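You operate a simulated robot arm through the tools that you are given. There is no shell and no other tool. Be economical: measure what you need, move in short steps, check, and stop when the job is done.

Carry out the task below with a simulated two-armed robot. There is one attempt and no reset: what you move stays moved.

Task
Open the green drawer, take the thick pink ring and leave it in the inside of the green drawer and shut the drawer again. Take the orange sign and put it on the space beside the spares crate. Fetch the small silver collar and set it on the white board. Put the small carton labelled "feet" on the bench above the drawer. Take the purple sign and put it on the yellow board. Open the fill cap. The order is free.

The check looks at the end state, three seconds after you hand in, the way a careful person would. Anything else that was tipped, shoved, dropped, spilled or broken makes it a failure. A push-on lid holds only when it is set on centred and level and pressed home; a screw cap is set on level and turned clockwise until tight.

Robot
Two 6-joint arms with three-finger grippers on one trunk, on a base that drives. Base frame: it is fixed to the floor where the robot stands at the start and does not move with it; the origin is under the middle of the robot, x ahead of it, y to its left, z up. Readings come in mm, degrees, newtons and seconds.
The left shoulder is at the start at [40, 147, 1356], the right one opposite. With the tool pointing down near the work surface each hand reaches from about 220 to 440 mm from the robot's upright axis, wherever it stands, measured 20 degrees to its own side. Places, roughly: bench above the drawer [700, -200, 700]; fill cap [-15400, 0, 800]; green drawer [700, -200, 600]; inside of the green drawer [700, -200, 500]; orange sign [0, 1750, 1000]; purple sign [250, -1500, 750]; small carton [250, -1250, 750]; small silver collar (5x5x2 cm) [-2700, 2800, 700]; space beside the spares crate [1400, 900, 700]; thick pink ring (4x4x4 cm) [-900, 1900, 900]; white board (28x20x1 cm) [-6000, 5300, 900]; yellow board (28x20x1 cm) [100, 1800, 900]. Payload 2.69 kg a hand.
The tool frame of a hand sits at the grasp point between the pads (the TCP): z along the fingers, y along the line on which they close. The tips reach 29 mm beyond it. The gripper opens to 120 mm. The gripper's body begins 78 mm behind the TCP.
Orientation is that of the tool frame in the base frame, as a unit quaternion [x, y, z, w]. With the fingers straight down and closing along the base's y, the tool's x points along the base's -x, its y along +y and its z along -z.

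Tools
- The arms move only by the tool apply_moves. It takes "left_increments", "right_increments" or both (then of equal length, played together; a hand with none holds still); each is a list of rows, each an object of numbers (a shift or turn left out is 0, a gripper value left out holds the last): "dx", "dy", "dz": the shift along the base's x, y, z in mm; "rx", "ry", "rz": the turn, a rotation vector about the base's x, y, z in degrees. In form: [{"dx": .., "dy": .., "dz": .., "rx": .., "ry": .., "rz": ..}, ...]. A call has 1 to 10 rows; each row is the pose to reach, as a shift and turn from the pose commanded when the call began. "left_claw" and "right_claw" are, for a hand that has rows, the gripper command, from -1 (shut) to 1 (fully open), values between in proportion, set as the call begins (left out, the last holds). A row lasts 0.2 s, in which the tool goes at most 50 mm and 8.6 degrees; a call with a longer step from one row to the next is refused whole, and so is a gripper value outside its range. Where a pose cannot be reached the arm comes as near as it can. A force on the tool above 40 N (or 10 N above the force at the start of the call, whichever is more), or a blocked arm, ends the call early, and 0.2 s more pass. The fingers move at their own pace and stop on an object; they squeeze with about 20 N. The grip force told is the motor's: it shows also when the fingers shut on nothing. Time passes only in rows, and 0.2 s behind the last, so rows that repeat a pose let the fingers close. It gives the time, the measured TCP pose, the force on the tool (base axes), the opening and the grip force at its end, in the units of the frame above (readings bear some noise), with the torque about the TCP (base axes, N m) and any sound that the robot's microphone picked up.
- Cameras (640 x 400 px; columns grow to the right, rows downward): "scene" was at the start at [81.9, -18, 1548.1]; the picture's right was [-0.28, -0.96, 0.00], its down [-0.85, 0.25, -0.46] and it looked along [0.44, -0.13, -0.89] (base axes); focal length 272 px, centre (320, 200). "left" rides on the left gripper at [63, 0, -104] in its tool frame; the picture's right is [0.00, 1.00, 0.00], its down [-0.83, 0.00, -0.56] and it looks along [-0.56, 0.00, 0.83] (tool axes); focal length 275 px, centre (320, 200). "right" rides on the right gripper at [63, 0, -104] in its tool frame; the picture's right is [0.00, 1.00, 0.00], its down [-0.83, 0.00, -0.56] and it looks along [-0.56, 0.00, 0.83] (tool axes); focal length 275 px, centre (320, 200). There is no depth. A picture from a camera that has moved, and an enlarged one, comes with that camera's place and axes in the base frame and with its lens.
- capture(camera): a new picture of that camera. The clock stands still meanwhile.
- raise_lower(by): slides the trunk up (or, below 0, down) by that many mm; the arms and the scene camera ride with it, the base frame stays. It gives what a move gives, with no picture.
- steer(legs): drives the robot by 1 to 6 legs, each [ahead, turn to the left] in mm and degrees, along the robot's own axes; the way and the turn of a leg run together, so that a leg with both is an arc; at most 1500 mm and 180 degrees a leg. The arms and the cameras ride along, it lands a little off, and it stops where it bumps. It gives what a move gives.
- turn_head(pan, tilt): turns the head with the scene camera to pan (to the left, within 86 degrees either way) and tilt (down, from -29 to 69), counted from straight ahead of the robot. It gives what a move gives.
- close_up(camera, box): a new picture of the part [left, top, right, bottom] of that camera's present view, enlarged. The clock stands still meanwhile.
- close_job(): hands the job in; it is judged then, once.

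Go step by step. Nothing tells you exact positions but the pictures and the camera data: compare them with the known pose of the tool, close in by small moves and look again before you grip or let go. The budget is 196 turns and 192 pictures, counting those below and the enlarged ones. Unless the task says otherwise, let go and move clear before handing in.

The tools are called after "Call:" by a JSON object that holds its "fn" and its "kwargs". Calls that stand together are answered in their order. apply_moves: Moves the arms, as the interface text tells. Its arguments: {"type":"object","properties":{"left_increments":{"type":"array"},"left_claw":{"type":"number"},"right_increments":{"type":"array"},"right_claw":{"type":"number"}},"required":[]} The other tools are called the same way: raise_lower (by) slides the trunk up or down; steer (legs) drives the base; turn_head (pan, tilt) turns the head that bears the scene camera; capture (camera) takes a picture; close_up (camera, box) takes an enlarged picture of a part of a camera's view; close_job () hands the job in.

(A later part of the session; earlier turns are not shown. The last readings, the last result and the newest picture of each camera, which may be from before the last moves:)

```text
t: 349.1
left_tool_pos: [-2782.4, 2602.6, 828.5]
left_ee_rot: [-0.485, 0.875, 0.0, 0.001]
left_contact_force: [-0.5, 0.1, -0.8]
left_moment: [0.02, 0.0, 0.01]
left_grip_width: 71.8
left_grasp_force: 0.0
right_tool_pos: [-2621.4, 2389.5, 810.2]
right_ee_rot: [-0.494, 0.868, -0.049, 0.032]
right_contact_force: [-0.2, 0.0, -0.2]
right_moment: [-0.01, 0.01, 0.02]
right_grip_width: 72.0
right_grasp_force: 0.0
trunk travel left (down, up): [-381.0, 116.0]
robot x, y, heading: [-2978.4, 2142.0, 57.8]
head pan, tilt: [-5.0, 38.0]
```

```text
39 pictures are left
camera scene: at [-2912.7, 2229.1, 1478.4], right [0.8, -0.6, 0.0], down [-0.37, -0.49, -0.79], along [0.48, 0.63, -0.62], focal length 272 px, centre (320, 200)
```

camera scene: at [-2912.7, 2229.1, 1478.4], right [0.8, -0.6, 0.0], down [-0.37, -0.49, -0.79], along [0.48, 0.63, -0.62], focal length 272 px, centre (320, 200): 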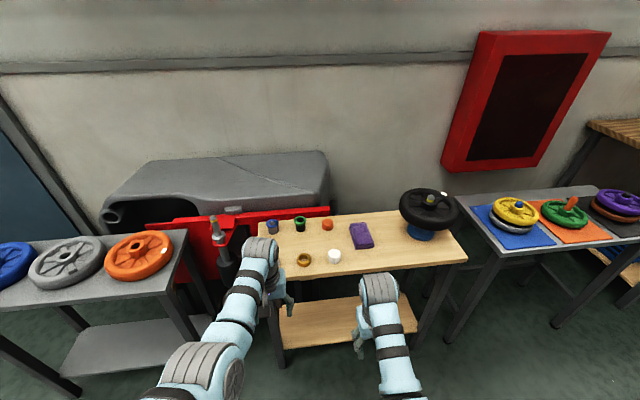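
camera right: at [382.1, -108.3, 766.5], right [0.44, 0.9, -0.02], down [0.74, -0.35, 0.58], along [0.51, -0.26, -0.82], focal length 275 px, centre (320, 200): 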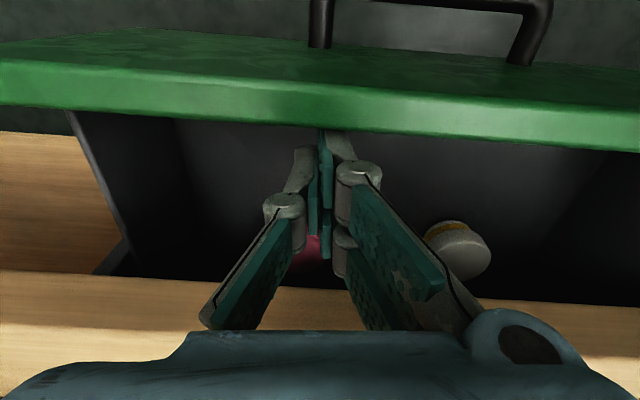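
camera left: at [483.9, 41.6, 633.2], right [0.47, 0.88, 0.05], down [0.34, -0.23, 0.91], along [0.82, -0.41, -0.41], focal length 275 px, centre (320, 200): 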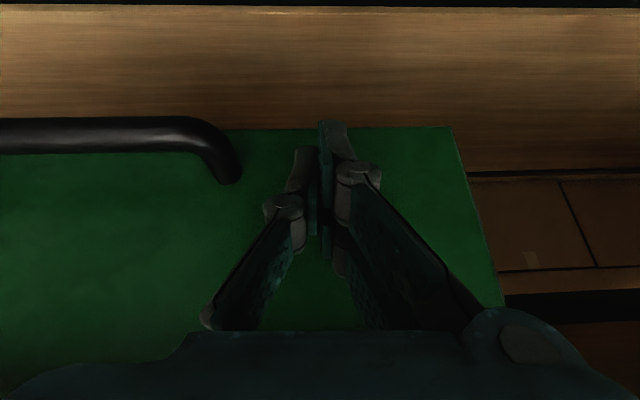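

The left hand is lined up with the collar column. Driving in 205 mm and looking with the hand camera.

Call:
{"fn": "steer", "kwargs": {"legs": [[200, 2]]}}

Call:
{"fn": "capture", "kwargs": {"camera": "left"}}

```text
t: 350.7
left_tool_pos: [-2698.8, 2778.0, 829.5]
left_ee_rot: [-0.501, 0.865, 0.0, 0.002]
left_contact_force: [-0.8, 0.7, 0.0]
left_moment: [0.03, 0.0, 0.03]
left_grip_width: 71.7
left_grasp_force: 0.0
right_tool_pos: [-2529.2, 2569.5, 812.5]
right_ee_rot: [-0.51, 0.858, -0.048, 0.035]
right_contact_force: [-0.9, -0.1, 0.5]
right_moment: [-0.01, -0.03, 0.0]
right_grip_width: 71.7
right_grasp_force: 0.1
trunk travel left (down, up): [-381.0, 116.0]
robot x, y, heading: [-2879.2, 2313.3, 59.9]
head pan, tilt: [-5.0, 38.0]
```

```text
38 pictures are left
camera left: at [-2731.4, 2722.2, 933.6], right [-0.86, 0.5, 0.0], down [0.41, 0.72, 0.56], along [0.28, 0.48, -0.83], focal length 275 px, centre (320, 200)
```

left: 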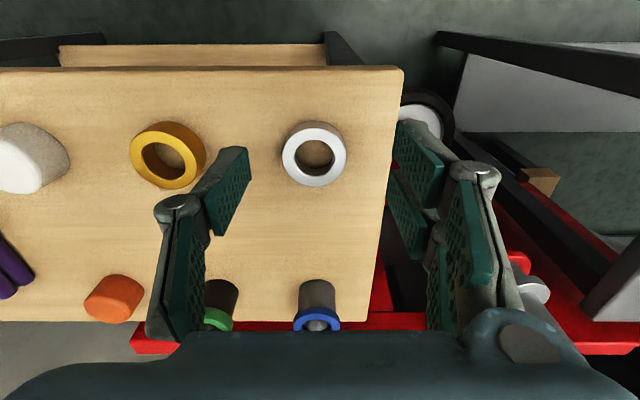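

The collar's top is at about (-2680,2799,728). Moving 28 mm forward over it, then lowering.

Call:
{"fn": "apply_moves", "kwargs": {"left_increments": [{"dx": 10, "dy": 11}, {"dx": 19, "dy": 21}]}}

Call:
{"fn": "raise_lower", "kwargs": {"by": -60}}

Call:
{"fn": "capture", "kwargs": {"camera": "left"}}

```text
t: 351.3
left_tool_pos: [-2681.2, 2796.3, 831.0]
left_ee_rot: [-0.501, 0.866, -0.001, 0.002]
left_contact_force: [0.4, 0.2, 0.8]
left_moment: [0.02, -0.01, 0.0]
left_grip_width: 72.1
left_grasp_force: 0.0
left hand out of reach, approached as far as the arm can: row 2
right_tool_pos: [-2529.1, 2570.8, 810.8]
right_ee_rot: [-0.51, 0.858, -0.048, 0.033]
right_contact_force: [0.5, 0.1, -0.1]
right_moment: [0.02, -0.01, 0.0]
right_grip_width: 71.9
right_grasp_force: 0.0
trunk travel left (down, up): [-381.0, 116.0]
robot x, y, heading: [-2874.4, 2314.2, 59.6]
head pan, tilt: [-5.0, 38.0]
```

```text
t: 352.3
left_tool_pos: [-2682.3, 2797.0, 770.6]
left_ee_rot: [-0.502, 0.865, 0.0, 0.002]
left_contact_force: [0.0, -1.0, -0.6]
left_moment: [-0.03, 0.0, 0.0]
left_grip_width: 72.0
left_grasp_force: 0.2
right_tool_pos: [-2528.9, 2571.3, 749.7]
right_ee_rot: [-0.51, 0.858, -0.048, 0.033]
right_contact_force: [0.0, -0.1, 0.4]
right_moment: [-0.02, 0.0, 0.01]
right_grip_width: 71.8
right_grasp_force: 0.0
trunk travel left (down, up): [-321.0, 176.0]
robot x, y, heading: [-2874.7, 2314.2, 59.7]
head pan, tilt: [-5.0, 38.0]
```

```text
37 pictures are left
camera left: at [-2714.2, 2742.1, 874.6], right [-0.86, 0.5, 0.0], down [0.41, 0.72, 0.56], along [0.28, 0.48, -0.83], focal length 275 px, centre (320, 200)
```

left: 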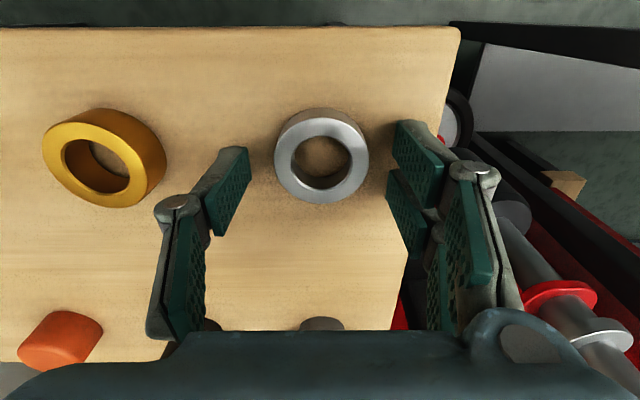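

Centred. Lowering the last 30 mm and gripping.

Call:
{"fn": "raise_lower", "kwargs": {"by": -29}}

Call:
{"fn": "apply_moves", "kwargs": {"left_increments": [{}, {}, {}], "left_claw": -1}}

Call:
{"fn": "raise_lower", "kwargs": {"by": 140}}

Call:
{"fn": "capture", "kwargs": {"camera": "left"}}

```text
t: 352.7
left_tool_pos: [-2684.9, 2798.0, 768.0]
left_ee_rot: [-0.502, 0.865, 0.004, 0.005]
left_contact_force: [-12.6, 4.5, 33.5]
left_moment: [0.19, 1.98, -0.27]
left_grip_width: 55.9
left_grasp_force: 17.9
right_tool_pos: [-2530.6, 2568.7, 743.0]
right_ee_rot: [-0.511, 0.857, -0.047, 0.036]
right_contact_force: [0.0, 0.1, 1.0]
right_moment: [0.0, -0.01, 0.01]
right_grip_width: 72.2
right_grasp_force: 0.0
trunk travel left (down, up): [-311.0, 186.0]
robot x, y, heading: [-2872.1, 2315.0, 60.2]
head pan, tilt: [-5.0, 38.0]
stopped: the force on the tool passed its limit at 50 N (the readings are from after the stop); the commanded pose is now the measured one
```

```text
t: 353.0
left_tool_pos: [-2683.7, 2800.6, 768.5]
left_ee_rot: [-0.502, 0.865, 0.005, 0.005]
left_contact_force: [-10.9, -4.9, 24.1]
left_moment: [-0.48, 0.12, -0.16]
left_grip_width: 44.5
left_grasp_force: 44.8
right_tool_pos: [-2530.8, 2570.6, 741.9]
right_ee_rot: [-0.511, 0.857, -0.047, 0.036]
right_contact_force: [-0.9, -0.2, 0.0]
right_moment: [-0.03, 0.0, 0.0]
right_grip_width: 72.0
right_grasp_force: 0.0
trunk travel left (down, up): [-311.0, 186.0]
robot x, y, heading: [-2875.0, 2311.9, 60.3]
head pan, tilt: [-5.0, 38.0]
stopped in row 1 (left hand): the force on the tool passed its limit at 53 N (the readings are from after the stop); the commanded pose is now the measured one
```

```text
t: 354.7
left_tool_pos: [-2682.0, 2801.3, 905.5]
left_ee_rot: [-0.502, 0.865, 0.003, 0.004]
left_contact_force: [-0.3, -0.3, -2.0]
left_moment: [0.0, 0.0, 0.02]
left_grip_width: 44.9
left_grasp_force: 20.2
right_tool_pos: [-2529.9, 2573.1, 880.6]
right_ee_rot: [-0.51, 0.858, -0.049, 0.033]
right_contact_force: [-0.3, -0.4, -0.5]
right_moment: [-0.01, -0.02, 0.02]
right_grip_width: 72.5
right_grasp_force: 0.0
trunk travel left (down, up): [-451.0, 46.0]
robot x, y, heading: [-2875.7, 2309.8, 60.1]
head pan, tilt: [-5.0, 38.0]
```

```text
36 pictures are left
camera left: at [-2714.4, 2746.5, 1010.3], right [-0.87, 0.5, 0.0], down [0.41, 0.71, 0.56], along [0.28, 0.49, -0.83], focal length 275 px, centre (320, 200)
```

left: 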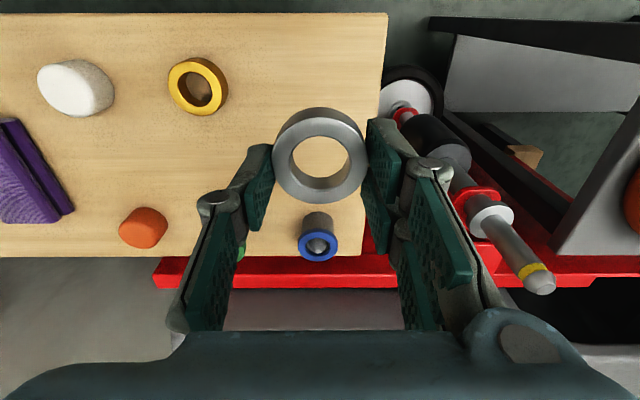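

The collar is held level (45 mm grip) and its neighbours are untouched. Backing off and driving on toward the white board.

Call:
{"fn": "steer", "kwargs": {"legs": [[-350, 0], [0, 90], [1400, 0], [1000, 0]]}}

Call:
{"fn": "turn_head", "kwargs": {"pan": -25, "tilt": 25}}

Call:
{"fn": "capture", "kwargs": {"camera": "scene"}}

```text
t: 372.4
left_tool_pos: [-5662.0, 3445.8, 906.2]
left_ee_rot: [0.965, -0.262, -0.006, -0.001]
left_contact_force: [0.0, -0.1, -2.1]
left_moment: [0.02, 0.05, -0.03]
left_grip_width: 45.0
left_grasp_force: 20.4
right_tool_pos: [-5429.5, 3595.6, 881.3]
right_ee_rot: [0.966, -0.251, 0.009, -0.058]
right_contact_force: [0.3, -0.3, -0.1]
right_moment: [0.0, 0.0, 0.0]
right_grip_width: 72.1
right_grasp_force: 0.1
trunk travel left (down, up): [-451.0, 46.0]
robot x, y, heading: [-5173.1, 3251.8, 149.4]
head pan, tilt: [-5.0, 38.0]
```

```text
t: 373.3
left_tool_pos: [-5663.3, 3447.3, 905.2]
left_ee_rot: [0.965, -0.262, -0.006, 0.001]
left_contact_force: [-0.1, -0.7, -1.6]
left_moment: [0.02, 0.0, 0.03]
left_grip_width: 45.1
left_grasp_force: 19.7
right_tool_pos: [-5429.9, 3596.1, 882.2]
right_ee_rot: [0.966, -0.25, 0.01, -0.058]
right_contact_force: [0.5, -0.5, -0.2]
right_moment: [0.0, -0.03, -0.01]
right_grip_width: 72.3
right_grasp_force: 0.1
trunk travel left (down, up): [-451.0, 46.0]
robot x, y, heading: [-5175.7, 3250.5, 149.3]
head pan, tilt: [-25.0, 25.0]
```

```text
35 pictures are left
camera scene: at [-5245.0, 3335.2, 1569.3], right [0.82, 0.57, 0.0], down [0.24, -0.35, -0.91], along [-0.51, 0.75, -0.42], focal length 272 px, centre (320, 200)
```

scene: 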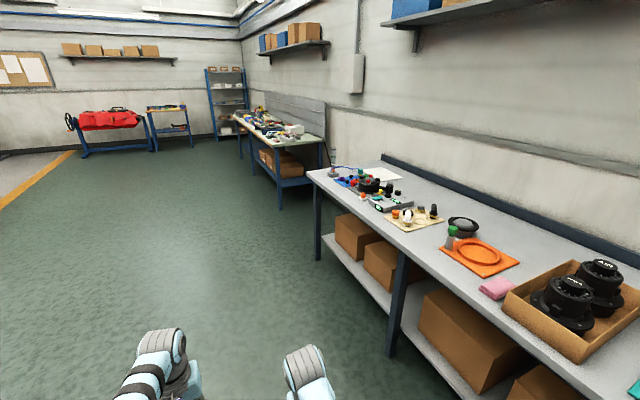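

The white board lies at the far-left back of this grey table, ~310 mm in from the table's left end. I'll approach from that end: drive past it, turn, reverse into the gap.

Call:
{"fn": "steer", "kwargs": {"legs": [[1210, 0.7], [1203, 0], [0, 90], [-500, 0]]}}

Call:
{"fn": "turn_head", "kwargs": {"pan": 80, "tilt": 30}}

Call:
{"fn": "capture", "kwargs": {"camera": "scene"}}

```text
t: 391.3
left_tool_pos: [-7203.3, 4386.7, 905.9]
left_ee_rot: [0.867, 0.498, -0.004, 0.003]
left_contact_force: [-0.4, -0.4, -1.6]
left_moment: [0.0, -0.03, -0.01]
left_grip_width: 45.0
left_grasp_force: 20.1
right_tool_pos: [-7353.9, 4617.4, 878.7]
right_ee_rot: [0.86, 0.507, -0.032, -0.049]
right_contact_force: [-0.7, -0.1, -0.1]
right_moment: [0.03, -0.03, 0.02]
right_grip_width: 72.0
right_grasp_force: 0.2
trunk travel left (down, up): [-451.0, 46.0]
robot x, y, heading: [-7008.4, 4876.5, -120.8]
head pan, tilt: [-25.0, 25.0]
```

```text
t: 393.1
left_tool_pos: [-7201.3, 4386.1, 906.5]
left_ee_rot: [0.867, 0.498, -0.004, 0.004]
left_contact_force: [0.2, 1.2, -1.0]
left_moment: [-0.01, -0.01, -0.04]
left_grip_width: 45.1
left_grasp_force: 20.0
right_tool_pos: [-7351.9, 4618.1, 881.2]
right_ee_rot: [0.86, 0.507, -0.034, -0.048]
right_contact_force: [-0.3, -0.2, -0.1]
right_moment: [-0.02, 0.0, -0.01]
right_grip_width: 72.1
right_grasp_force: 0.0
trunk travel left (down, up): [-451.0, 46.0]
robot x, y, heading: [-7003.4, 4875.3, -120.5]
head pan, tilt: [80.0, 30.0]
```

```text
34 pictures are left
camera scene: at [-6946.6, 4797.6, 1561.5], right [-0.65, -0.76, 0.0], down [-0.38, 0.33, -0.87], along [0.66, -0.56, -0.5], focal length 272 px, centre (320, 200)
```

scene: 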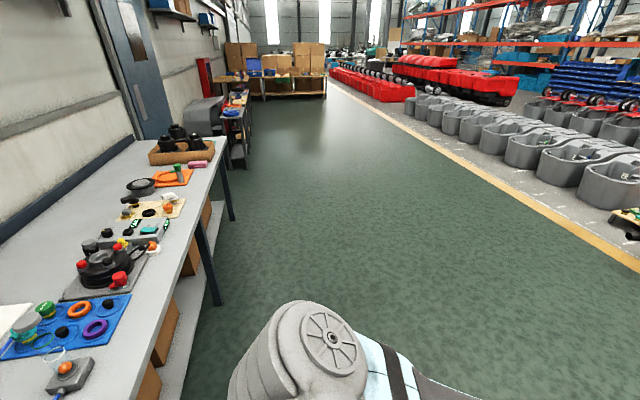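

Clear so far. Continue reversing into the gap and turn to face the table end.

Call:
{"fn": "steer", "kwargs": {"legs": [[-640, 0], [0, 91]]}}

Call:
{"fn": "turn_head", "kwargs": {"pan": 0, "tilt": 45}}

Call:
{"fn": "capture", "kwargs": {"camera": "scene"}}

```text
t: 399.3
left_tool_pos: [-6352.5, 5015.0, 908.6]
left_ee_rot: [0.487, 0.874, -0.011, 0.006]
left_contact_force: [0.6, 0.4, -1.8]
left_moment: [0.0, -0.02, 0.0]
left_grip_width: 44.9
left_grasp_force: 19.8
right_tool_pos: [-6615.5, 4990.7, 880.5]
right_ee_rot: [0.466, 0.883, -0.052, -0.023]
right_contact_force: [-0.1, -0.5, 0.7]
right_moment: [0.06, -0.01, -0.01]
right_grip_width: 71.9
right_grasp_force: 0.1
trunk travel left (down, up): [-451.0, 46.0]
robot x, y, heading: [-6686.7, 5418.3, -57.1]
head pan, tilt: [80.0, 30.0]
stopped in leg 2: the force on the tool passed its limit at 109 N (the readings are from after the stop); the commanded pose is now the measured one
```

```text
t: 400.8
left_tool_pos: [-6351.4, 5017.2, 908.8]
left_ee_rot: [0.487, 0.873, -0.012, 0.004]
left_contact_force: [0.3, -0.6, -1.6]
left_moment: [0.02, 0.0, 0.0]
left_grip_width: 44.9
left_grasp_force: 20.1
right_tool_pos: [-6614.7, 4990.4, 880.9]
right_ee_rot: [0.466, 0.883, -0.054, -0.024]
right_contact_force: [0.8, 0.4, -0.5]
right_moment: [-0.02, 0.0, 0.04]
right_grip_width: 72.2
right_grasp_force: 0.1
trunk travel left (down, up): [-451.0, 46.0]
robot x, y, heading: [-6688.7, 5417.8, -57.0]
head pan, tilt: [0.0, 45.0]
```

```text
33 pictures are left
camera scene: at [-6633.7, 5330.9, 1538.8], right [-0.84, -0.54, 0.0], down [-0.39, 0.59, -0.71], along [0.39, -0.59, -0.71], focal length 272 px, centre (320, 200)
```

scene: 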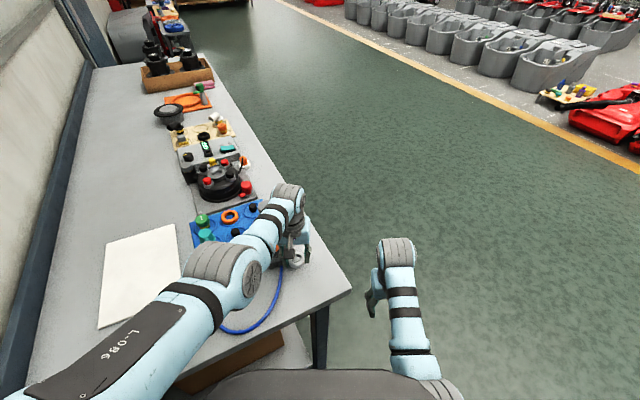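

The turn stopped early: the left hand met something near the table's end. Looking closely before moving.

Call:
{"fn": "close_up", "kwargs": {"camera": "scene", "box": [170, 150, 350, 280]}}

Call:
{"fn": "capture", "kwargs": {"camera": "left"}}

```text
3.08 times, centred on (260, 215) of scene
camera zoom: at [-6633.7, 5330.9, 1538.8], right [-0.84, -0.54, 0.0], down [-0.39, 0.59, -0.71], along [0.39, -0.59, -0.71], focal length 836 px, centre (505, 154)
```

zoom: 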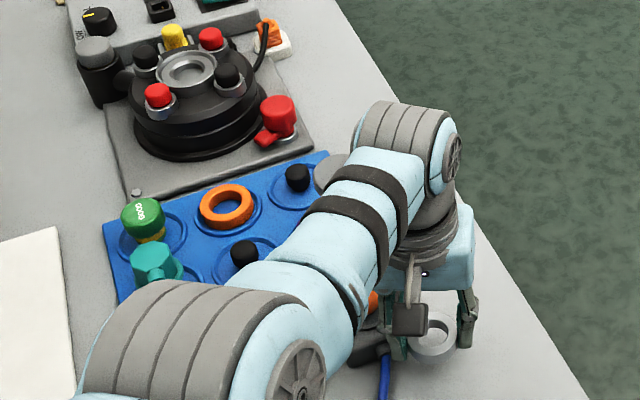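

```text
31 pictures are left
camera left: at [-6384.5, 5071.7, 1012.5], right [0.85, 0.52, -0.01], down [0.44, -0.69, 0.57], along [0.29, -0.49, -0.82], focal length 275 px, centre (320, 200)
```

left: 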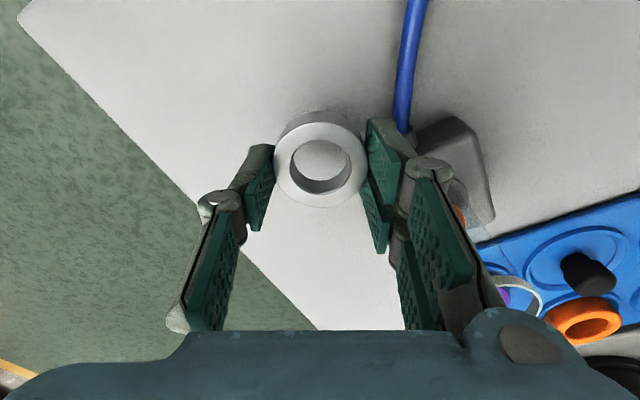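

The left finger rests against the small pendant box. I'll swing 4° back, rise, reverse clear of the table, and only then finish the turn.

Call:
{"fn": "steer", "kwargs": {"legs": [[0, -4], [-170, 0]]}}

Call:
{"fn": "raise_lower", "kwargs": {"by": 40}}

Call:
{"fn": "steer", "kwargs": {"legs": [[0, 31]]}}

Call:
{"fn": "capture", "kwargs": {"camera": "scene"}}

```text
t: 402.7
left_tool_pos: [-6461.3, 5137.5, 906.8]
left_ee_rot: [0.516, 0.857, -0.01, 0.003]
left_contact_force: [0.3, -0.4, -1.1]
left_moment: [0.03, 0.03, -0.01]
left_grip_width: 44.7
left_grasp_force: 19.8
right_tool_pos: [-6725.6, 5131.9, 879.7]
right_ee_rot: [0.497, 0.866, -0.052, -0.027]
right_contact_force: [0.1, -0.8, 0.0]
right_moment: [-0.01, 0.05, 0.0]
right_grip_width: 72.0
right_grasp_force: 0.0
trunk travel left (down, up): [-451.0, 46.0]
robot x, y, heading: [-6772.5, 5563.1, -60.9]
head pan, tilt: [0.0, 45.0]
```

```text
t: 403.5
left_tool_pos: [-6461.9, 5140.8, 949.0]
left_ee_rot: [0.516, 0.856, -0.012, 0.004]
left_contact_force: [0.3, -0.1, -0.2]
left_moment: [0.0, -0.03, 0.01]
left_grip_width: 44.9
left_grasp_force: 20.0
right_tool_pos: [-6726.2, 5134.7, 921.1]
right_ee_rot: [0.497, 0.866, -0.052, -0.026]
right_contact_force: [0.0, 0.5, -0.2]
right_moment: [-0.01, -0.01, 0.03]
right_grip_width: 72.1
right_grasp_force: 0.1
trunk travel left (down, up): [-491.0, 6.0]
robot x, y, heading: [-6770.7, 5563.3, -60.7]
head pan, tilt: [0.0, 45.0]
```

```text
t: 405.5
left_tool_pos: [-6284.9, 5365.6, 949.1]
left_ee_rot: [0.262, 0.965, -0.009, 0.007]
left_contact_force: [-0.8, -1.3, -0.5]
left_moment: [0.0, 0.01, 0.02]
left_grip_width: 44.5
left_grasp_force: 19.8
right_tool_pos: [-6507.6, 5221.0, 920.2]
right_ee_rot: [0.239, 0.969, -0.058, -0.011]
right_contact_force: [0.5, 0.5, 0.7]
right_moment: [0.01, 0.0, -0.01]
right_grip_width: 72.3
right_grasp_force: 0.0
trunk travel left (down, up): [-491.0, 6.0]
robot x, y, heading: [-6769.9, 5564.7, -29.1]
head pan, tilt: [0.0, 45.0]
```

```text
30 pictures are left
camera scene: at [-6682.0, 5512.8, 1578.0], right [-0.49, -0.87, 0.0], down [-0.62, 0.35, -0.71], along [0.62, -0.34, -0.71], focal length 272 px, centre (320, 200)
```

scene: 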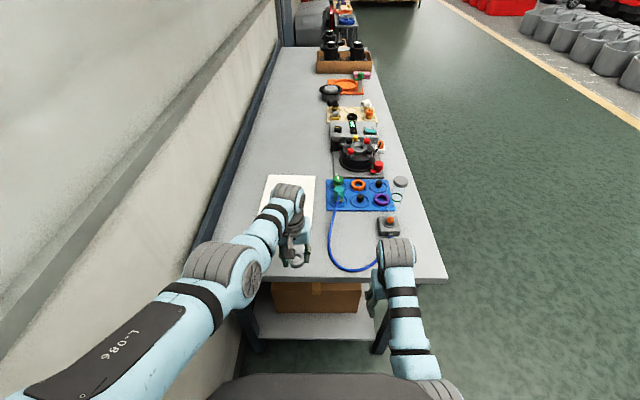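

I'm square to the table end; the pendant stands upright. Driving in 150 mm, then extending the left hand up-and-forward over the board.

Call:
{"fn": "steer", "kwargs": {"legs": [[150, -0.9]]}}

Call:
{"fn": "apply_moves", "kwargs": {"left_increments": [{"dx": 20, "dy": 0, "dz": 25}, {"dx": 40, "dy": 2, "dz": 50}, {"dx": 60, "dy": 5, "dz": 80}, {"dx": 82, "dy": 10, "dz": 112}]}}

Call:
{"fn": "capture", "kwargs": {"camera": "left"}}

```text
t: 406.9
left_tool_pos: [-6156.6, 5285.7, 949.5]
left_ee_rot: [0.269, 0.963, -0.01, 0.009]
left_contact_force: [0.8, -1.1, -1.5]
left_moment: [0.02, -0.04, 0.0]
left_grip_width: 44.7
left_grasp_force: 20.1
right_tool_pos: [-6382.8, 5144.1, 920.5]
right_ee_rot: [0.247, 0.967, -0.058, -0.008]
right_contact_force: [-0.1, -0.5, -0.7]
right_moment: [0.01, 0.0, 0.01]
right_grip_width: 72.0
right_grasp_force: 0.1
trunk travel left (down, up): [-491.0, 6.0]
robot x, y, heading: [-6641.7, 5490.9, -29.9]
head pan, tilt: [0.0, 45.0]
```

```text
t: 407.9
left_tool_pos: [-6089.8, 5309.9, 1061.4]
left_ee_rot: [0.269, 0.963, -0.009, 0.007]
left_contact_force: [-0.4, 0.6, -1.5]
left_moment: [-0.02, 0.04, 0.01]
left_grip_width: 44.3
left_grasp_force: 19.9
left hand out of reach, approached as far as the arm can: row 2, 3, 4
right_tool_pos: [-6378.6, 5142.9, 919.4]
right_ee_rot: [0.247, 0.967, -0.058, -0.011]
right_contact_force: [-0.3, -0.2, 0.7]
right_moment: [0.01, 0.01, 0.02]
right_grip_width: 72.0
right_grasp_force: 0.1
trunk travel left (down, up): [-491.0, 6.0]
robot x, y, heading: [-6637.1, 5487.9, -29.8]
head pan, tilt: [0.0, 45.0]
```

```text
29 pictures are left
camera left: at [-6143.7, 5345.0, 1165.5], right [0.52, 0.85, -0.02], down [0.71, -0.42, 0.57], along [0.48, -0.31, -0.82], focal length 275 px, centre (320, 200)
```

left: 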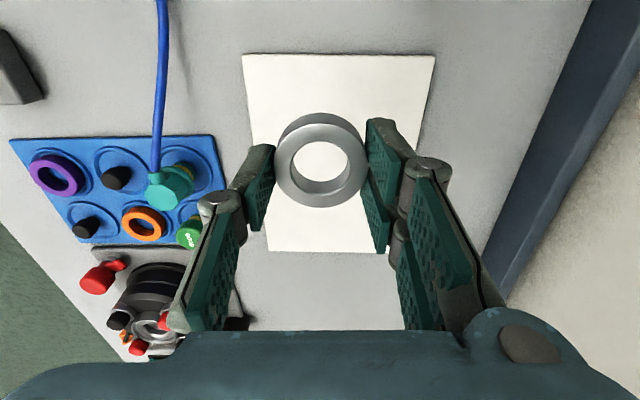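

The collar is over the board's near edge; I want ~30 mm more. Raising/extending the arm a little more and creeping 14 mm.

Call:
{"fn": "apply_moves", "kwargs": {"left_increments": [{"dx": 9, "dy": -5, "dz": 30}, {"dx": 20, "dy": -11, "dz": 60}]}}

Call:
{"fn": "steer", "kwargs": {"legs": [[14, 0]]}}

Call:
{"fn": "raise_lower", "kwargs": {"by": -170}}

Call:
{"fn": "capture", "kwargs": {"camera": "left"}}

```text
t: 408.5
left_tool_pos: [-6081.3, 5310.1, 1122.6]
left_ee_rot: [0.268, 0.963, -0.01, 0.007]
left_contact_force: [-0.9, -0.2, -0.5]
left_moment: [-0.02, 0.01, 0.0]
left_grip_width: 44.4
left_grasp_force: 19.5
left hand out of reach, approached as far as the arm can: row 1, 2
right_tool_pos: [-6380.9, 5142.1, 919.8]
right_ee_rot: [0.246, 0.967, -0.058, -0.011]
right_contact_force: [1.0, 0.7, 0.3]
right_moment: [0.01, -0.03, 0.0]
right_grip_width: 72.0
right_grasp_force: 0.1
trunk travel left (down, up): [-491.0, 6.0]
robot x, y, heading: [-6640.7, 5490.4, -29.9]
head pan, tilt: [0.0, 45.0]
```

```text
t: 409.2
left_tool_pos: [-6071.6, 5303.5, 1123.8]
left_ee_rot: [0.269, 0.963, -0.01, 0.009]
left_contact_force: [-0.2, 0.9, -2.3]
left_moment: [-0.03, -0.02, -0.03]
left_grip_width: 44.6
left_grasp_force: 19.4
right_tool_pos: [-6369.8, 5137.1, 920.5]
right_ee_rot: [0.248, 0.967, -0.058, -0.009]
right_contact_force: [-0.6, 0.5, 0.0]
right_moment: [-0.01, -0.05, 0.0]
right_grip_width: 72.2
right_grasp_force: 0.1
trunk travel left (down, up): [-491.0, 6.0]
robot x, y, heading: [-6626.4, 5486.3, -30.2]
head pan, tilt: [0.0, 45.0]
```

```text
t: 410.0
left_tool_pos: [-6070.7, 5303.3, 1077.0]
left_ee_rot: [0.269, 0.963, -0.01, 0.008]
left_contact_force: [0.1, -0.3, -1.8]
left_moment: [-0.03, 0.01, 0.01]
left_grip_width: 44.5
left_grasp_force: 19.9
right_tool_pos: [-6367.6, 5138.0, 877.3]
right_ee_rot: [0.246, 0.968, -0.056, -0.008]
right_contact_force: [-3.6, 4.0, 10.6]
right_moment: [0.52, -0.03, 0.17]
right_grip_width: 76.9
right_grasp_force: 2.4
trunk travel left (down, up): [-445.0, 53.0]
robot x, y, heading: [-6624.6, 5478.0, -30.2]
head pan, tilt: [0.0, 45.0]
stopped: the force on the tool passed its limit at 79 N (the readings are from after the stop); the commanded pose is now the measured one
```

```text
28 pictures are left
camera left: at [-6125.2, 5339.8, 1180.0], right [0.52, 0.85, -0.02], down [0.7, -0.42, 0.57], along [0.48, -0.31, -0.82], focal length 275 px, centre (320, 200)
```

left: 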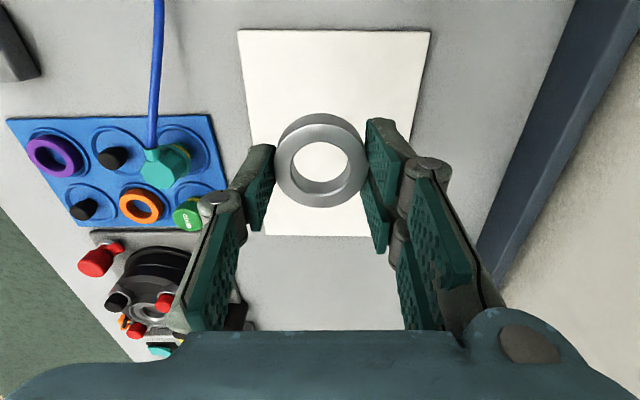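

The right fingertips touched the bare table top. Raising slightly and pulling the right hand back off the table before lowering.

Call:
{"fn": "raise_lower", "kwargs": {"by": 14}}

Call:
{"fn": "apply_moves", "kwargs": {"right_increments": [{"dx": -30, "dy": 17}, {"dx": -60, "dy": 35}, {"dx": -90, "dy": 52}, {"dx": -120, "dy": 69, "dz": -20}, {"dx": -130, "dy": 75, "dz": -45}]}}

```text
t: 410.6
left_tool_pos: [-6070.8, 5302.0, 1091.2]
left_ee_rot: [0.269, 0.963, -0.01, 0.007]
left_contact_force: [-0.1, -0.2, -1.8]
left_moment: [0.01, -0.01, -0.02]
left_grip_width: 44.6
left_grasp_force: 19.9
right_tool_pos: [-6368.2, 5135.5, 892.0]
right_ee_rot: [0.247, 0.967, -0.056, -0.008]
right_contact_force: [-0.3, 0.7, 0.2]
right_moment: [-0.01, -0.02, 0.02]
right_grip_width: 72.2
right_grasp_force: 0.1
trunk travel left (down, up): [-459.0, 39.0]
robot x, y, heading: [-6626.4, 5481.4, -30.2]
head pan, tilt: [0.0, 45.0]
```

```text
t: 411.6
left_tool_pos: [-6068.1, 5301.0, 1088.5]
left_ee_rot: [0.269, 0.963, -0.01, 0.006]
left_contact_force: [-0.4, -0.8, -1.1]
left_moment: [0.02, -0.01, 0.01]
left_grip_width: 44.4
left_grasp_force: 20.1
right_tool_pos: [-6410.5, 5111.9, 938.1]
right_ee_rot: [0.249, 0.957, -0.129, 0.079]
right_contact_force: [0.3, -0.1, -0.4]
right_moment: [-0.02, 0.02, -0.01]
right_grip_width: 71.8
right_grasp_force: 0.3
trunk travel left (down, up): [-459.0, 39.0]
robot x, y, heading: [-6625.9, 5485.8, -30.0]
head pan, tilt: [0.0, 45.0]
stopped in row 4 (right hand): the arm was blocked; the commanded pose is now the measured one
```

Call:
{"fn": "apply_moves", "kwargs": {"right_increments": [{"dx": -25, "dy": -38}, {"dx": -50, "dy": -76}, {"dx": -78, "dy": -113}, {"dx": -105, "dy": -148}, {"dx": -125, "dy": -175}]}}

Call:
{"fn": "capture", "kwargs": {"camera": "scene"}}

```text
t: 412.8
left_tool_pos: [-6068.6, 5299.8, 1091.6]
left_ee_rot: [0.269, 0.963, -0.009, 0.008]
left_contact_force: [0.3, -0.9, -1.5]
left_moment: [0.03, 0.02, 0.01]
left_grip_width: 44.3
left_grasp_force: 20.0
right_tool_pos: [-6534.6, 4940.9, 939.6]
right_ee_rot: [0.25, 0.957, -0.126, 0.08]
right_contact_force: [0.0, 0.1, 0.2]
right_moment: [0.02, 0.0, -0.02]
right_grip_width: 72.0
right_grasp_force: 0.0
trunk travel left (down, up): [-459.0, 39.0]
robot x, y, heading: [-6623.9, 5485.3, -30.3]
head pan, tilt: [0.0, 45.0]
```

```text
27 pictures are left
camera scene: at [-6538.9, 5428.2, 1546.6], right [-0.5, -0.87, 0.0], down [-0.61, 0.36, -0.71], along [0.61, -0.35, -0.71], focal length 272 px, centre (320, 200)
```

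scene: 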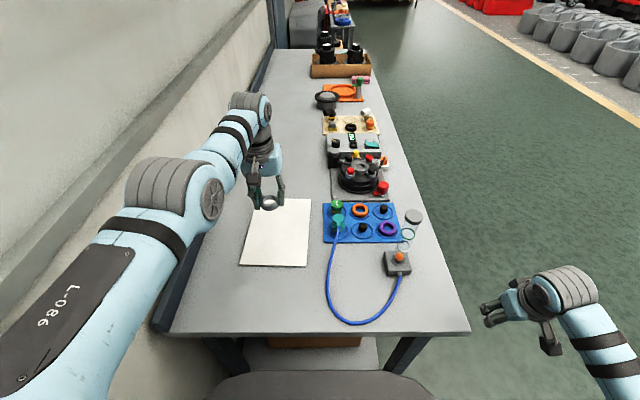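

The right hand is beyond the table's front edge. Shifting it a bit further out, closing it, then lowering.

Call:
{"fn": "apply_moves", "kwargs": {"right_increments": [{"dx": -15, "dy": -26}, {"dx": -35, "dy": -60}], "right_claw": -1}}

Call:
{"fn": "raise_lower", "kwargs": {"by": -160}}

Call:
{"fn": "capture", "kwargs": {"camera": "left"}}

```text
t: 413.4
left_tool_pos: [-6070.1, 5299.1, 1091.4]
left_ee_rot: [0.269, 0.963, -0.009, 0.007]
left_contact_force: [-0.9, -0.7, -1.0]
left_moment: [0.04, 0.0, -0.01]
left_grip_width: 44.6
left_grasp_force: 20.1
right_tool_pos: [-6570.6, 4880.5, 938.2]
right_ee_rot: [0.25, 0.957, -0.126, 0.078]
right_contact_force: [0.1, -1.0, -0.5]
right_moment: [0.03, 0.01, 0.02]
right_grip_width: 0.0
right_grasp_force: 19.8
trunk travel left (down, up): [-459.0, 39.0]
robot x, y, heading: [-6625.8, 5482.3, -30.1]
head pan, tilt: [0.0, 45.0]
```

```text
t: 415.2
left_tool_pos: [-6069.4, 5301.4, 929.3]
left_ee_rot: [0.269, 0.963, -0.01, 0.008]
left_contact_force: [-0.2, 0.3, -0.5]
left_moment: [-0.01, -0.01, 0.01]
left_grip_width: 44.6
left_grasp_force: 20.1
right_tool_pos: [-6569.1, 4883.2, 779.3]
right_ee_rot: [0.25, 0.957, -0.126, 0.08]
right_contact_force: [-0.1, 0.9, -0.2]
right_moment: [0.01, -0.03, 0.0]
right_grip_width: 0.1
right_grasp_force: 20.1
trunk travel left (down, up): [-299.0, 199.0]
robot x, y, heading: [-6627.7, 5480.4, -29.9]
head pan, tilt: [0.0, 45.0]
```

```text
26 pictures are left
camera left: at [-6124.0, 5336.1, 1033.5], right [0.52, 0.85, -0.02], down [0.7, -0.42, 0.57], along [0.48, -0.31, -0.82], focal length 275 px, centre (320, 200)
```

left: 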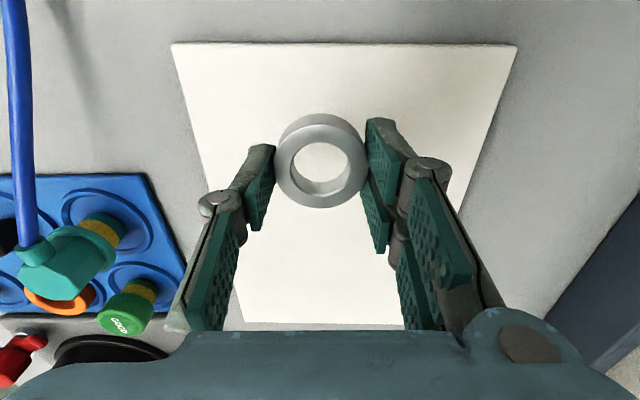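

The collar is well over the board. Lowering to touch.

Call:
{"fn": "raise_lower", "kwargs": {"by": -36}}

Call:
{"fn": "raise_lower", "kwargs": {"by": -5}}

```text
t: 416.0
left_tool_pos: [-6070.0, 5300.0, 894.6]
left_ee_rot: [0.269, 0.963, -0.01, 0.007]
left_contact_force: [0.2, 0.3, -0.7]
left_moment: [0.02, 0.0, 0.01]
left_grip_width: 44.3
left_grasp_force: 20.1
right_tool_pos: [-6569.9, 4882.6, 743.0]
right_ee_rot: [0.249, 0.957, -0.126, 0.079]
right_contact_force: [0.5, 0.0, 0.3]
right_moment: [0.0, 0.0, 0.01]
right_grip_width: 0.0
right_grasp_force: 20.7
trunk travel left (down, up): [-263.0, 235.0]
robot x, y, heading: [-6626.6, 5482.0, -30.3]
head pan, tilt: [0.0, 45.0]
```

```text
t: 416.6
left_tool_pos: [-6070.0, 5301.0, 889.1]
left_ee_rot: [0.268, 0.963, -0.01, 0.008]
left_contact_force: [-0.6, -0.1, -1.6]
left_moment: [0.02, -0.01, -0.02]
left_grip_width: 44.1
left_grasp_force: 19.8
right_tool_pos: [-6570.1, 4882.1, 738.2]
right_ee_rot: [0.249, 0.957, -0.126, 0.08]
right_contact_force: [0.6, 0.0, 0.3]
right_moment: [-0.02, -0.02, 0.02]
right_grip_width: 0.2
right_grasp_force: 19.5
trunk travel left (down, up): [-258.0, 240.0]
robot x, y, heading: [-6624.0, 5481.0, -30.1]
head pan, tilt: [0.0, 45.0]
```

Call:
{"fn": "raise_lower", "kwargs": {"by": -4}}

Call:
{"fn": "raise_lower", "kwargs": {"by": -4}}

```text
t: 417.1
left_tool_pos: [-6070.1, 5301.4, 888.1]
left_ee_rot: [0.268, 0.963, -0.01, 0.009]
left_contact_force: [2.5, 0.0, 14.3]
left_moment: [0.38, 0.01, -0.04]
left_grip_width: 44.6
left_grasp_force: 19.6
right_tool_pos: [-6571.8, 4882.5, 735.1]
right_ee_rot: [0.249, 0.957, -0.126, 0.08]
right_contact_force: [0.4, 0.6, -0.1]
right_moment: [0.02, 0.01, -0.01]
right_grip_width: 0.0
right_grasp_force: 19.9
trunk travel left (down, up): [-254.0, 244.0]
robot x, y, heading: [-6624.3, 5481.4, -29.9]
head pan, tilt: [0.0, 45.0]
```

```text
t: 417.6
left_tool_pos: [-6069.7, 5300.3, 888.4]
left_ee_rot: [0.269, 0.963, -0.01, 0.015]
left_contact_force: [-4.7, 1.8, 16.4]
left_moment: [0.68, 0.22, 0.16]
left_grip_width: 44.3
left_grasp_force: 20.0
right_tool_pos: [-6572.1, 4882.5, 731.0]
right_ee_rot: [0.249, 0.957, -0.126, 0.081]
right_contact_force: [1.0, 0.2, -0.2]
right_moment: [-0.01, -0.01, 0.01]
right_grip_width: 0.0
right_grasp_force: 19.8
trunk travel left (down, up): [-250.0, 248.0]
robot x, y, heading: [-6626.4, 5481.4, -30.1]
head pan, tilt: [0.0, 45.0]
stopped: the force on the tool passed its limit at 41 N (the readings are from after the stop); the commanded pose is now the measured one
```

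Touching. Easing up 3 mm and releasing.

Call:
{"fn": "raise_lower", "kwargs": {"by": 4}}

Call:
{"fn": "apply_moves", "kwargs": {"left_increments": [{}, {}], "left_claw": 0.2}}

Call:
{"fn": "raise_lower", "kwargs": {"by": 150}}

Call:
{"fn": "capture", "kwargs": {"camera": "left"}}

```text
t: 418.1
left_tool_pos: [-6067.9, 5301.3, 888.3]
left_ee_rot: [0.269, 0.963, -0.01, 0.012]
left_contact_force: [1.1, 0.3, -0.2]
left_moment: [0.03, -0.01, -0.01]
left_grip_width: 44.5
left_grasp_force: 20.1
right_tool_pos: [-6569.4, 4881.9, 732.5]
right_ee_rot: [0.249, 0.957, -0.125, 0.08]
right_contact_force: [-0.2, 0.4, -0.9]
right_moment: [0.01, -0.02, 0.0]
right_grip_width: 0.0
right_grasp_force: 19.9
trunk travel left (down, up): [-254.0, 244.0]
robot x, y, heading: [-6624.1, 5479.7, -30.0]
head pan, tilt: [0.0, 45.0]
```

```text
t: 418.7
left_tool_pos: [-6066.6, 5300.9, 888.9]
left_ee_rot: [0.269, 0.963, -0.01, 0.012]
left_contact_force: [0.5, 0.0, 0.0]
left_moment: [-0.02, -0.01, 0.04]
left_grip_width: 72.0
left_grasp_force: 0.0
right_tool_pos: [-6570.2, 4882.8, 734.5]
right_ee_rot: [0.248, 0.957, -0.125, 0.079]
right_contact_force: [-0.1, -0.6, 0.4]
right_moment: [0.01, 0.0, 0.01]
right_grip_width: 0.0
right_grasp_force: 20.3
trunk travel left (down, up): [-254.0, 244.0]
robot x, y, heading: [-6626.3, 5482.6, -30.0]
head pan, tilt: [0.0, 45.0]
```

```text
t: 420.5
left_tool_pos: [-6067.7, 5300.2, 1037.9]
left_ee_rot: [0.268, 0.963, -0.01, 0.011]
left_contact_force: [-0.7, -0.6, -1.0]
left_moment: [0.04, 0.01, 0.0]
left_grip_width: 72.2
left_grasp_force: 0.0
right_tool_pos: [-6571.2, 4882.8, 883.1]
right_ee_rot: [0.25, 0.957, -0.126, 0.079]
right_contact_force: [0.8, 0.2, 0.0]
right_moment: [0.02, 0.01, 0.0]
right_grip_width: 0.0
right_grasp_force: 20.5
trunk travel left (down, up): [-404.0, 94.0]
robot x, y, heading: [-6630.7, 5479.9, -30.1]
head pan, tilt: [0.0, 45.0]
```

```text
25 pictures are left
camera left: at [-6122.8, 5335.8, 1141.3], right [0.52, 0.85, -0.01], down [0.7, -0.42, 0.58], along [0.49, -0.31, -0.81], focal length 275 px, centre (320, 200)
```

left: 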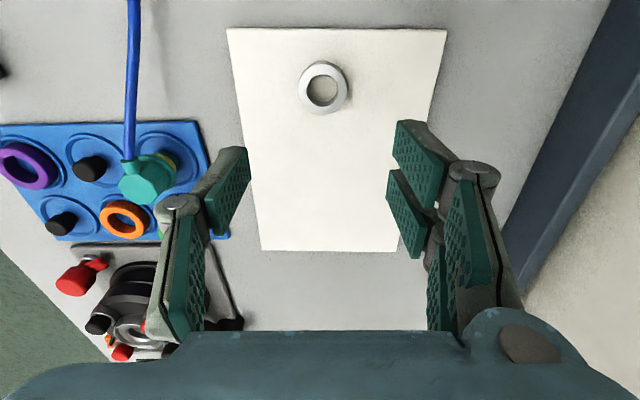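

The collar lies on the white board. Backing out of the gap, turning toward the fill cap's direction and looking ahead.

Call:
{"fn": "steer", "kwargs": {"legs": [[-300, 0], [0, -60], [900, 0], [0, -56.6]]}}

Call:
{"fn": "turn_head", "kwargs": {"pan": 0, "tilt": 14}}

Call:
{"fn": "capture", "kwargs": {"camera": "scene"}}

```text
t: 432.1
left_tool_pos: [-7286.2, 4298.9, 1038.5]
left_ee_rot: [0.96, 0.281, -0.016, -0.003]
left_contact_force: [-0.3, -0.5, 0.0]
left_moment: [0.0, -0.02, 0.0]
left_grip_width: 71.8
left_grasp_force: 0.0
right_tool_pos: [-7439.2, 4933.7, 883.9]
right_ee_rot: [0.944, 0.296, -0.134, -0.065]
right_contact_force: [1.1, -0.6, -1.1]
right_moment: [0.01, 0.02, 0.0]
right_grip_width: 0.0
right_grasp_force: 20.3
trunk travel left (down, up): [-404.0, 94.0]
robot x, y, heading: [-6875.8, 4720.1, -146.3]
head pan, tilt: [0.0, 45.0]
```

```text
t: 433.0
left_tool_pos: [-7285.4, 4299.8, 1038.7]
left_ee_rot: [0.959, 0.282, -0.016, -0.003]
left_contact_force: [-0.7, 0.7, 0.0]
left_moment: [-0.01, 0.04, 0.02]
left_grip_width: 72.1
left_grasp_force: 0.0
right_tool_pos: [-7439.8, 4933.2, 883.7]
right_ee_rot: [0.944, 0.296, -0.134, -0.064]
right_contact_force: [-0.3, 1.1, -1.1]
right_moment: [0.03, -0.01, 0.02]
right_grip_width: 0.0
right_grasp_force: 20.1
trunk travel left (down, up): [-404.0, 94.0]
robot x, y, heading: [-6880.0, 4719.7, -146.1]
head pan, tilt: [0.0, 14.0]
```

```text
24 pictures are left
camera scene: at [-6971.6, 4657.6, 1539.2], right [-0.56, 0.83, 0.0], down [0.2, 0.14, -0.97], along [-0.81, -0.54, -0.24], focal length 272 px, centre (320, 200)
```

scene: 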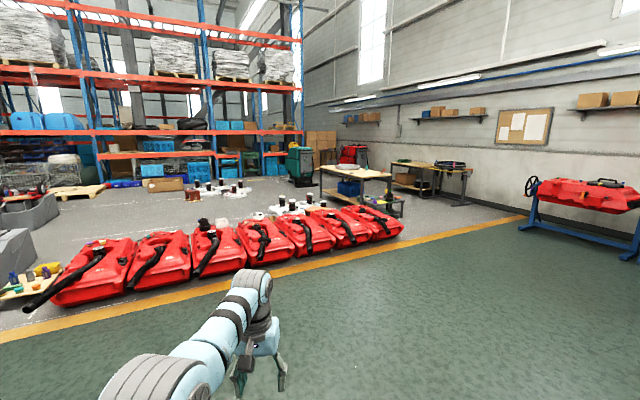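

I see the way: past the end of the row of red tanks, then between two tables toward the machines at the back. Driving the first stretch.

Call:
{"fn": "steer", "kwargs": {"legs": [[0, -36], [1400, 0], [1400, 0], [1365, 0], [0, 42.1], [1000, 0]]}}

Call:
{"fn": "capture", "kwargs": {"camera": "scene"}}

```text
t: 461.4
left_tool_pos: [-12101.5, 3532.3, 1039.4]
left_ee_rot: [0.935, 0.354, -0.017, -0.001]
left_contact_force: [-0.2, -0.1, -0.1]
left_moment: [-0.04, -0.02, -0.02]
left_grip_width: 71.9
left_grasp_force: 0.1
right_tool_pos: [-12350.0, 4135.6, 883.7]
right_ee_rot: [0.918, 0.368, -0.139, -0.053]
right_contact_force: [-0.2, 0.5, 0.5]
right_moment: [-0.01, 0.02, 0.0]
right_grip_width: 0.1
right_grasp_force: 20.2
trunk travel left (down, up): [-404.0, 94.0]
robot x, y, heading: [-11762.1, 4010.1, -137.7]
head pan, tilt: [0.0, 14.0]
```

```text
23 pictures are left
camera scene: at [-11844.6, 3936.0, 1539.4], right [-0.68, 0.74, 0.0], down [0.18, 0.16, -0.97], along [-0.71, -0.66, -0.24], focal length 272 px, centre (320, 200)
```

scene: 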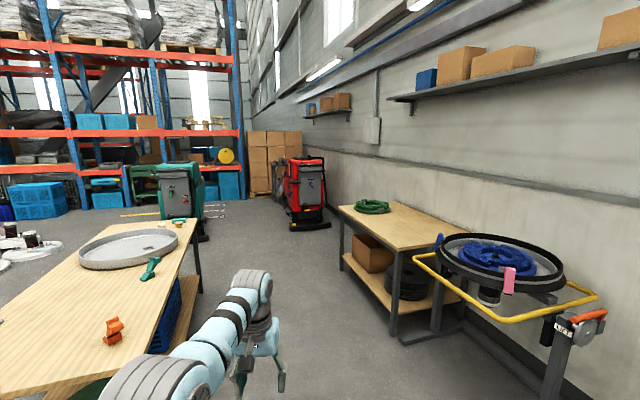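

The red scrubber at the back carries the fill cap. Driving through the corridor between the tables and looking again.

Call:
{"fn": "steer", "kwargs": {"legs": [[0, 13], [1270, 0], [1270, 0], [1260, 0], [0, -35]]}}

Call:
{"fn": "turn_head", "kwargs": {"pan": 0, "tilt": 28}}

Call:
{"fn": "capture", "kwargs": {"camera": "scene"}}

```text
t: 482.2
left_tool_pos: [-14352.4, 524.2, 1037.9]
left_ee_rot: [0.982, 0.186, -0.016, -0.005]
left_contact_force: [-0.2, -0.3, 0.0]
left_moment: [-0.04, -0.01, -0.02]
left_grip_width: 72.2
left_grasp_force: 0.1
right_tool_pos: [-14378.5, 1177.5, 883.0]
right_ee_rot: [0.968, 0.203, -0.128, -0.077]
right_contact_force: [0.6, 0.1, -0.3]
right_moment: [-0.03, 0.0, 0.02]
right_grip_width: 0.2
right_grasp_force: 19.7
trunk travel left (down, up): [-404.0, 94.0]
robot x, y, heading: [-13871.3, 858.0, -157.4]
head pan, tilt: [0.0, 14.0]
```

```text
t: 482.9
left_tool_pos: [-14352.9, 525.3, 1039.4]
left_ee_rot: [0.982, 0.187, -0.015, -0.005]
left_contact_force: [-0.2, 0.0, 0.1]
left_moment: [-0.05, 0.0, -0.01]
left_grip_width: 71.8
left_grasp_force: 0.0
right_tool_pos: [-14380.2, 1177.0, 883.2]
right_ee_rot: [0.968, 0.202, -0.127, -0.077]
right_contact_force: [0.0, -0.4, -0.3]
right_moment: [0.01, 0.01, 0.0]
right_grip_width: 0.3
right_grasp_force: 20.3
trunk travel left (down, up): [-404.0, 94.0]
robot x, y, heading: [-13866.6, 861.5, -157.6]
head pan, tilt: [0.0, 28.0]
```

```text
22 pictures are left
camera scene: at [-13972.5, 816.7, 1516.7], right [-0.39, 0.92, 0.0], down [0.43, 0.18, -0.88], along [-0.81, -0.34, -0.47], focal length 272 px, centre (320, 200)
```

scene: 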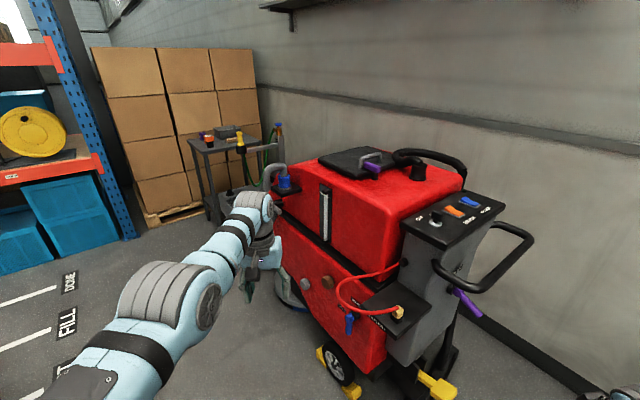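

The fill cap is the blue cap at the scrubber's far-left corner. A close-up to see its mechanism.

Call:
{"fn": "close_up", "kwargs": {"camera": "scene", "box": [230, 110, 390, 230]}}

```text
3.33 times, centred on (310, 170) of scene
camera zoom: at [-13972.5, 816.7, 1516.7], right [-0.39, 0.92, 0.0], down [0.43, 0.18, -0.88], along [-0.81, -0.34, -0.47], focal length 906 px, centre (353, 300)
```

zoom: 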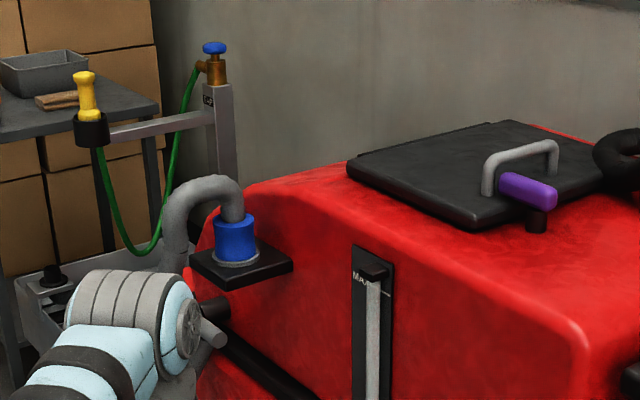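

I need a clearer view from the side of that corner. Driving alongside the machine and turning to face it.

Call:
{"fn": "steer", "kwargs": {"legs": [[0, 41.9], [1450, 0], [0, -94.3]]}}

Call:
{"fn": "turn_head", "kwargs": {"pan": 0, "tilt": 35}}

Call:
{"fn": "capture", "kwargs": {"camera": "scene"}}

```text
t: 496.2
left_tool_pos: [-15053.0, -295.9, 1038.8]
left_ee_rot: [0.964, -0.264, -0.013, -0.012]
left_contact_force: [0.3, -0.1, -0.7]
left_moment: [0.03, -0.02, 0.0]
left_grip_width: 72.0
left_grasp_force: 0.1
right_tool_pos: [-14554.6, 128.5, 882.7]
right_ee_rot: [0.958, -0.244, -0.08, -0.126]
right_contact_force: [0.2, -0.3, -0.7]
right_moment: [0.01, -0.02, -0.03]
right_grip_width: 0.0
right_grasp_force: 19.9
trunk travel left (down, up): [-404.0, 94.0]
robot x, y, heading: [-14489.9, -471.9, 150.6]
head pan, tilt: [0.0, 28.0]
```

```text
t: 496.8
left_tool_pos: [-15053.0, -294.4, 1038.1]
left_ee_rot: [0.965, -0.263, -0.012, -0.012]
left_contact_force: [0.1, -1.1, -0.5]
left_moment: [0.0, 0.0, -0.03]
left_grip_width: 72.0
left_grasp_force: 0.2
right_tool_pos: [-14553.9, 128.0, 883.2]
right_ee_rot: [0.958, -0.243, -0.08, -0.126]
right_contact_force: [1.0, 0.3, -0.6]
right_moment: [0.03, -0.02, 0.0]
right_grip_width: 0.2
right_grasp_force: 20.1
trunk travel left (down, up): [-404.0, 94.0]
robot x, y, heading: [-14489.8, -471.0, 150.7]
head pan, tilt: [0.0, 35.0]
```

```text
20 pictures are left
camera scene: at [-14586.0, -416.6, 1505.7], right [0.49, 0.87, 0.0], down [0.5, -0.28, -0.82], along [-0.71, 0.4, -0.57], focal length 272 px, centre (320, 200)
```

scene: 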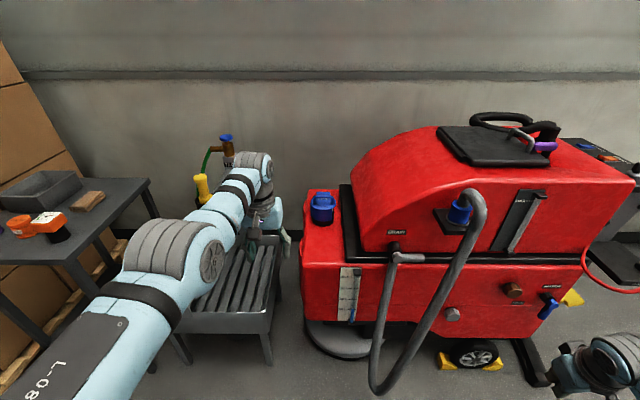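

Now it's clear: the hose is the drain; the blue cap at the machine's front tank is the fill cap. Zooming in on it.

Call:
{"fn": "close_up", "kwargs": {"camera": "scene", "box": [280, 170, 380, 250]}}

```text
5.00 times, centred on (330, 210) of scene
camera zoom: at [-14586.0, -416.6, 1505.7], right [0.49, 0.87, 0.0], down [0.5, -0.28, -0.82], along [-0.71, 0.4, -0.57], focal length 1359 px, centre (270, 150)
```

zoom: 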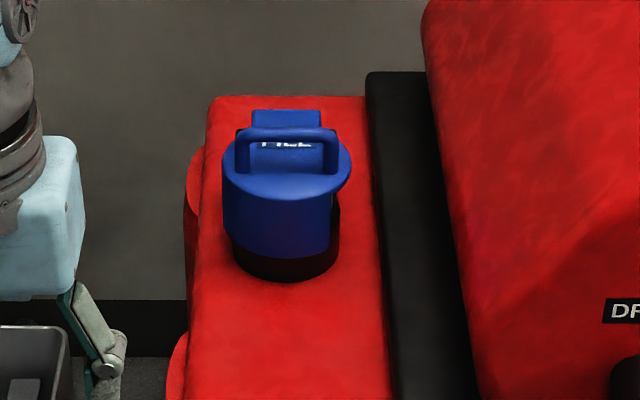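

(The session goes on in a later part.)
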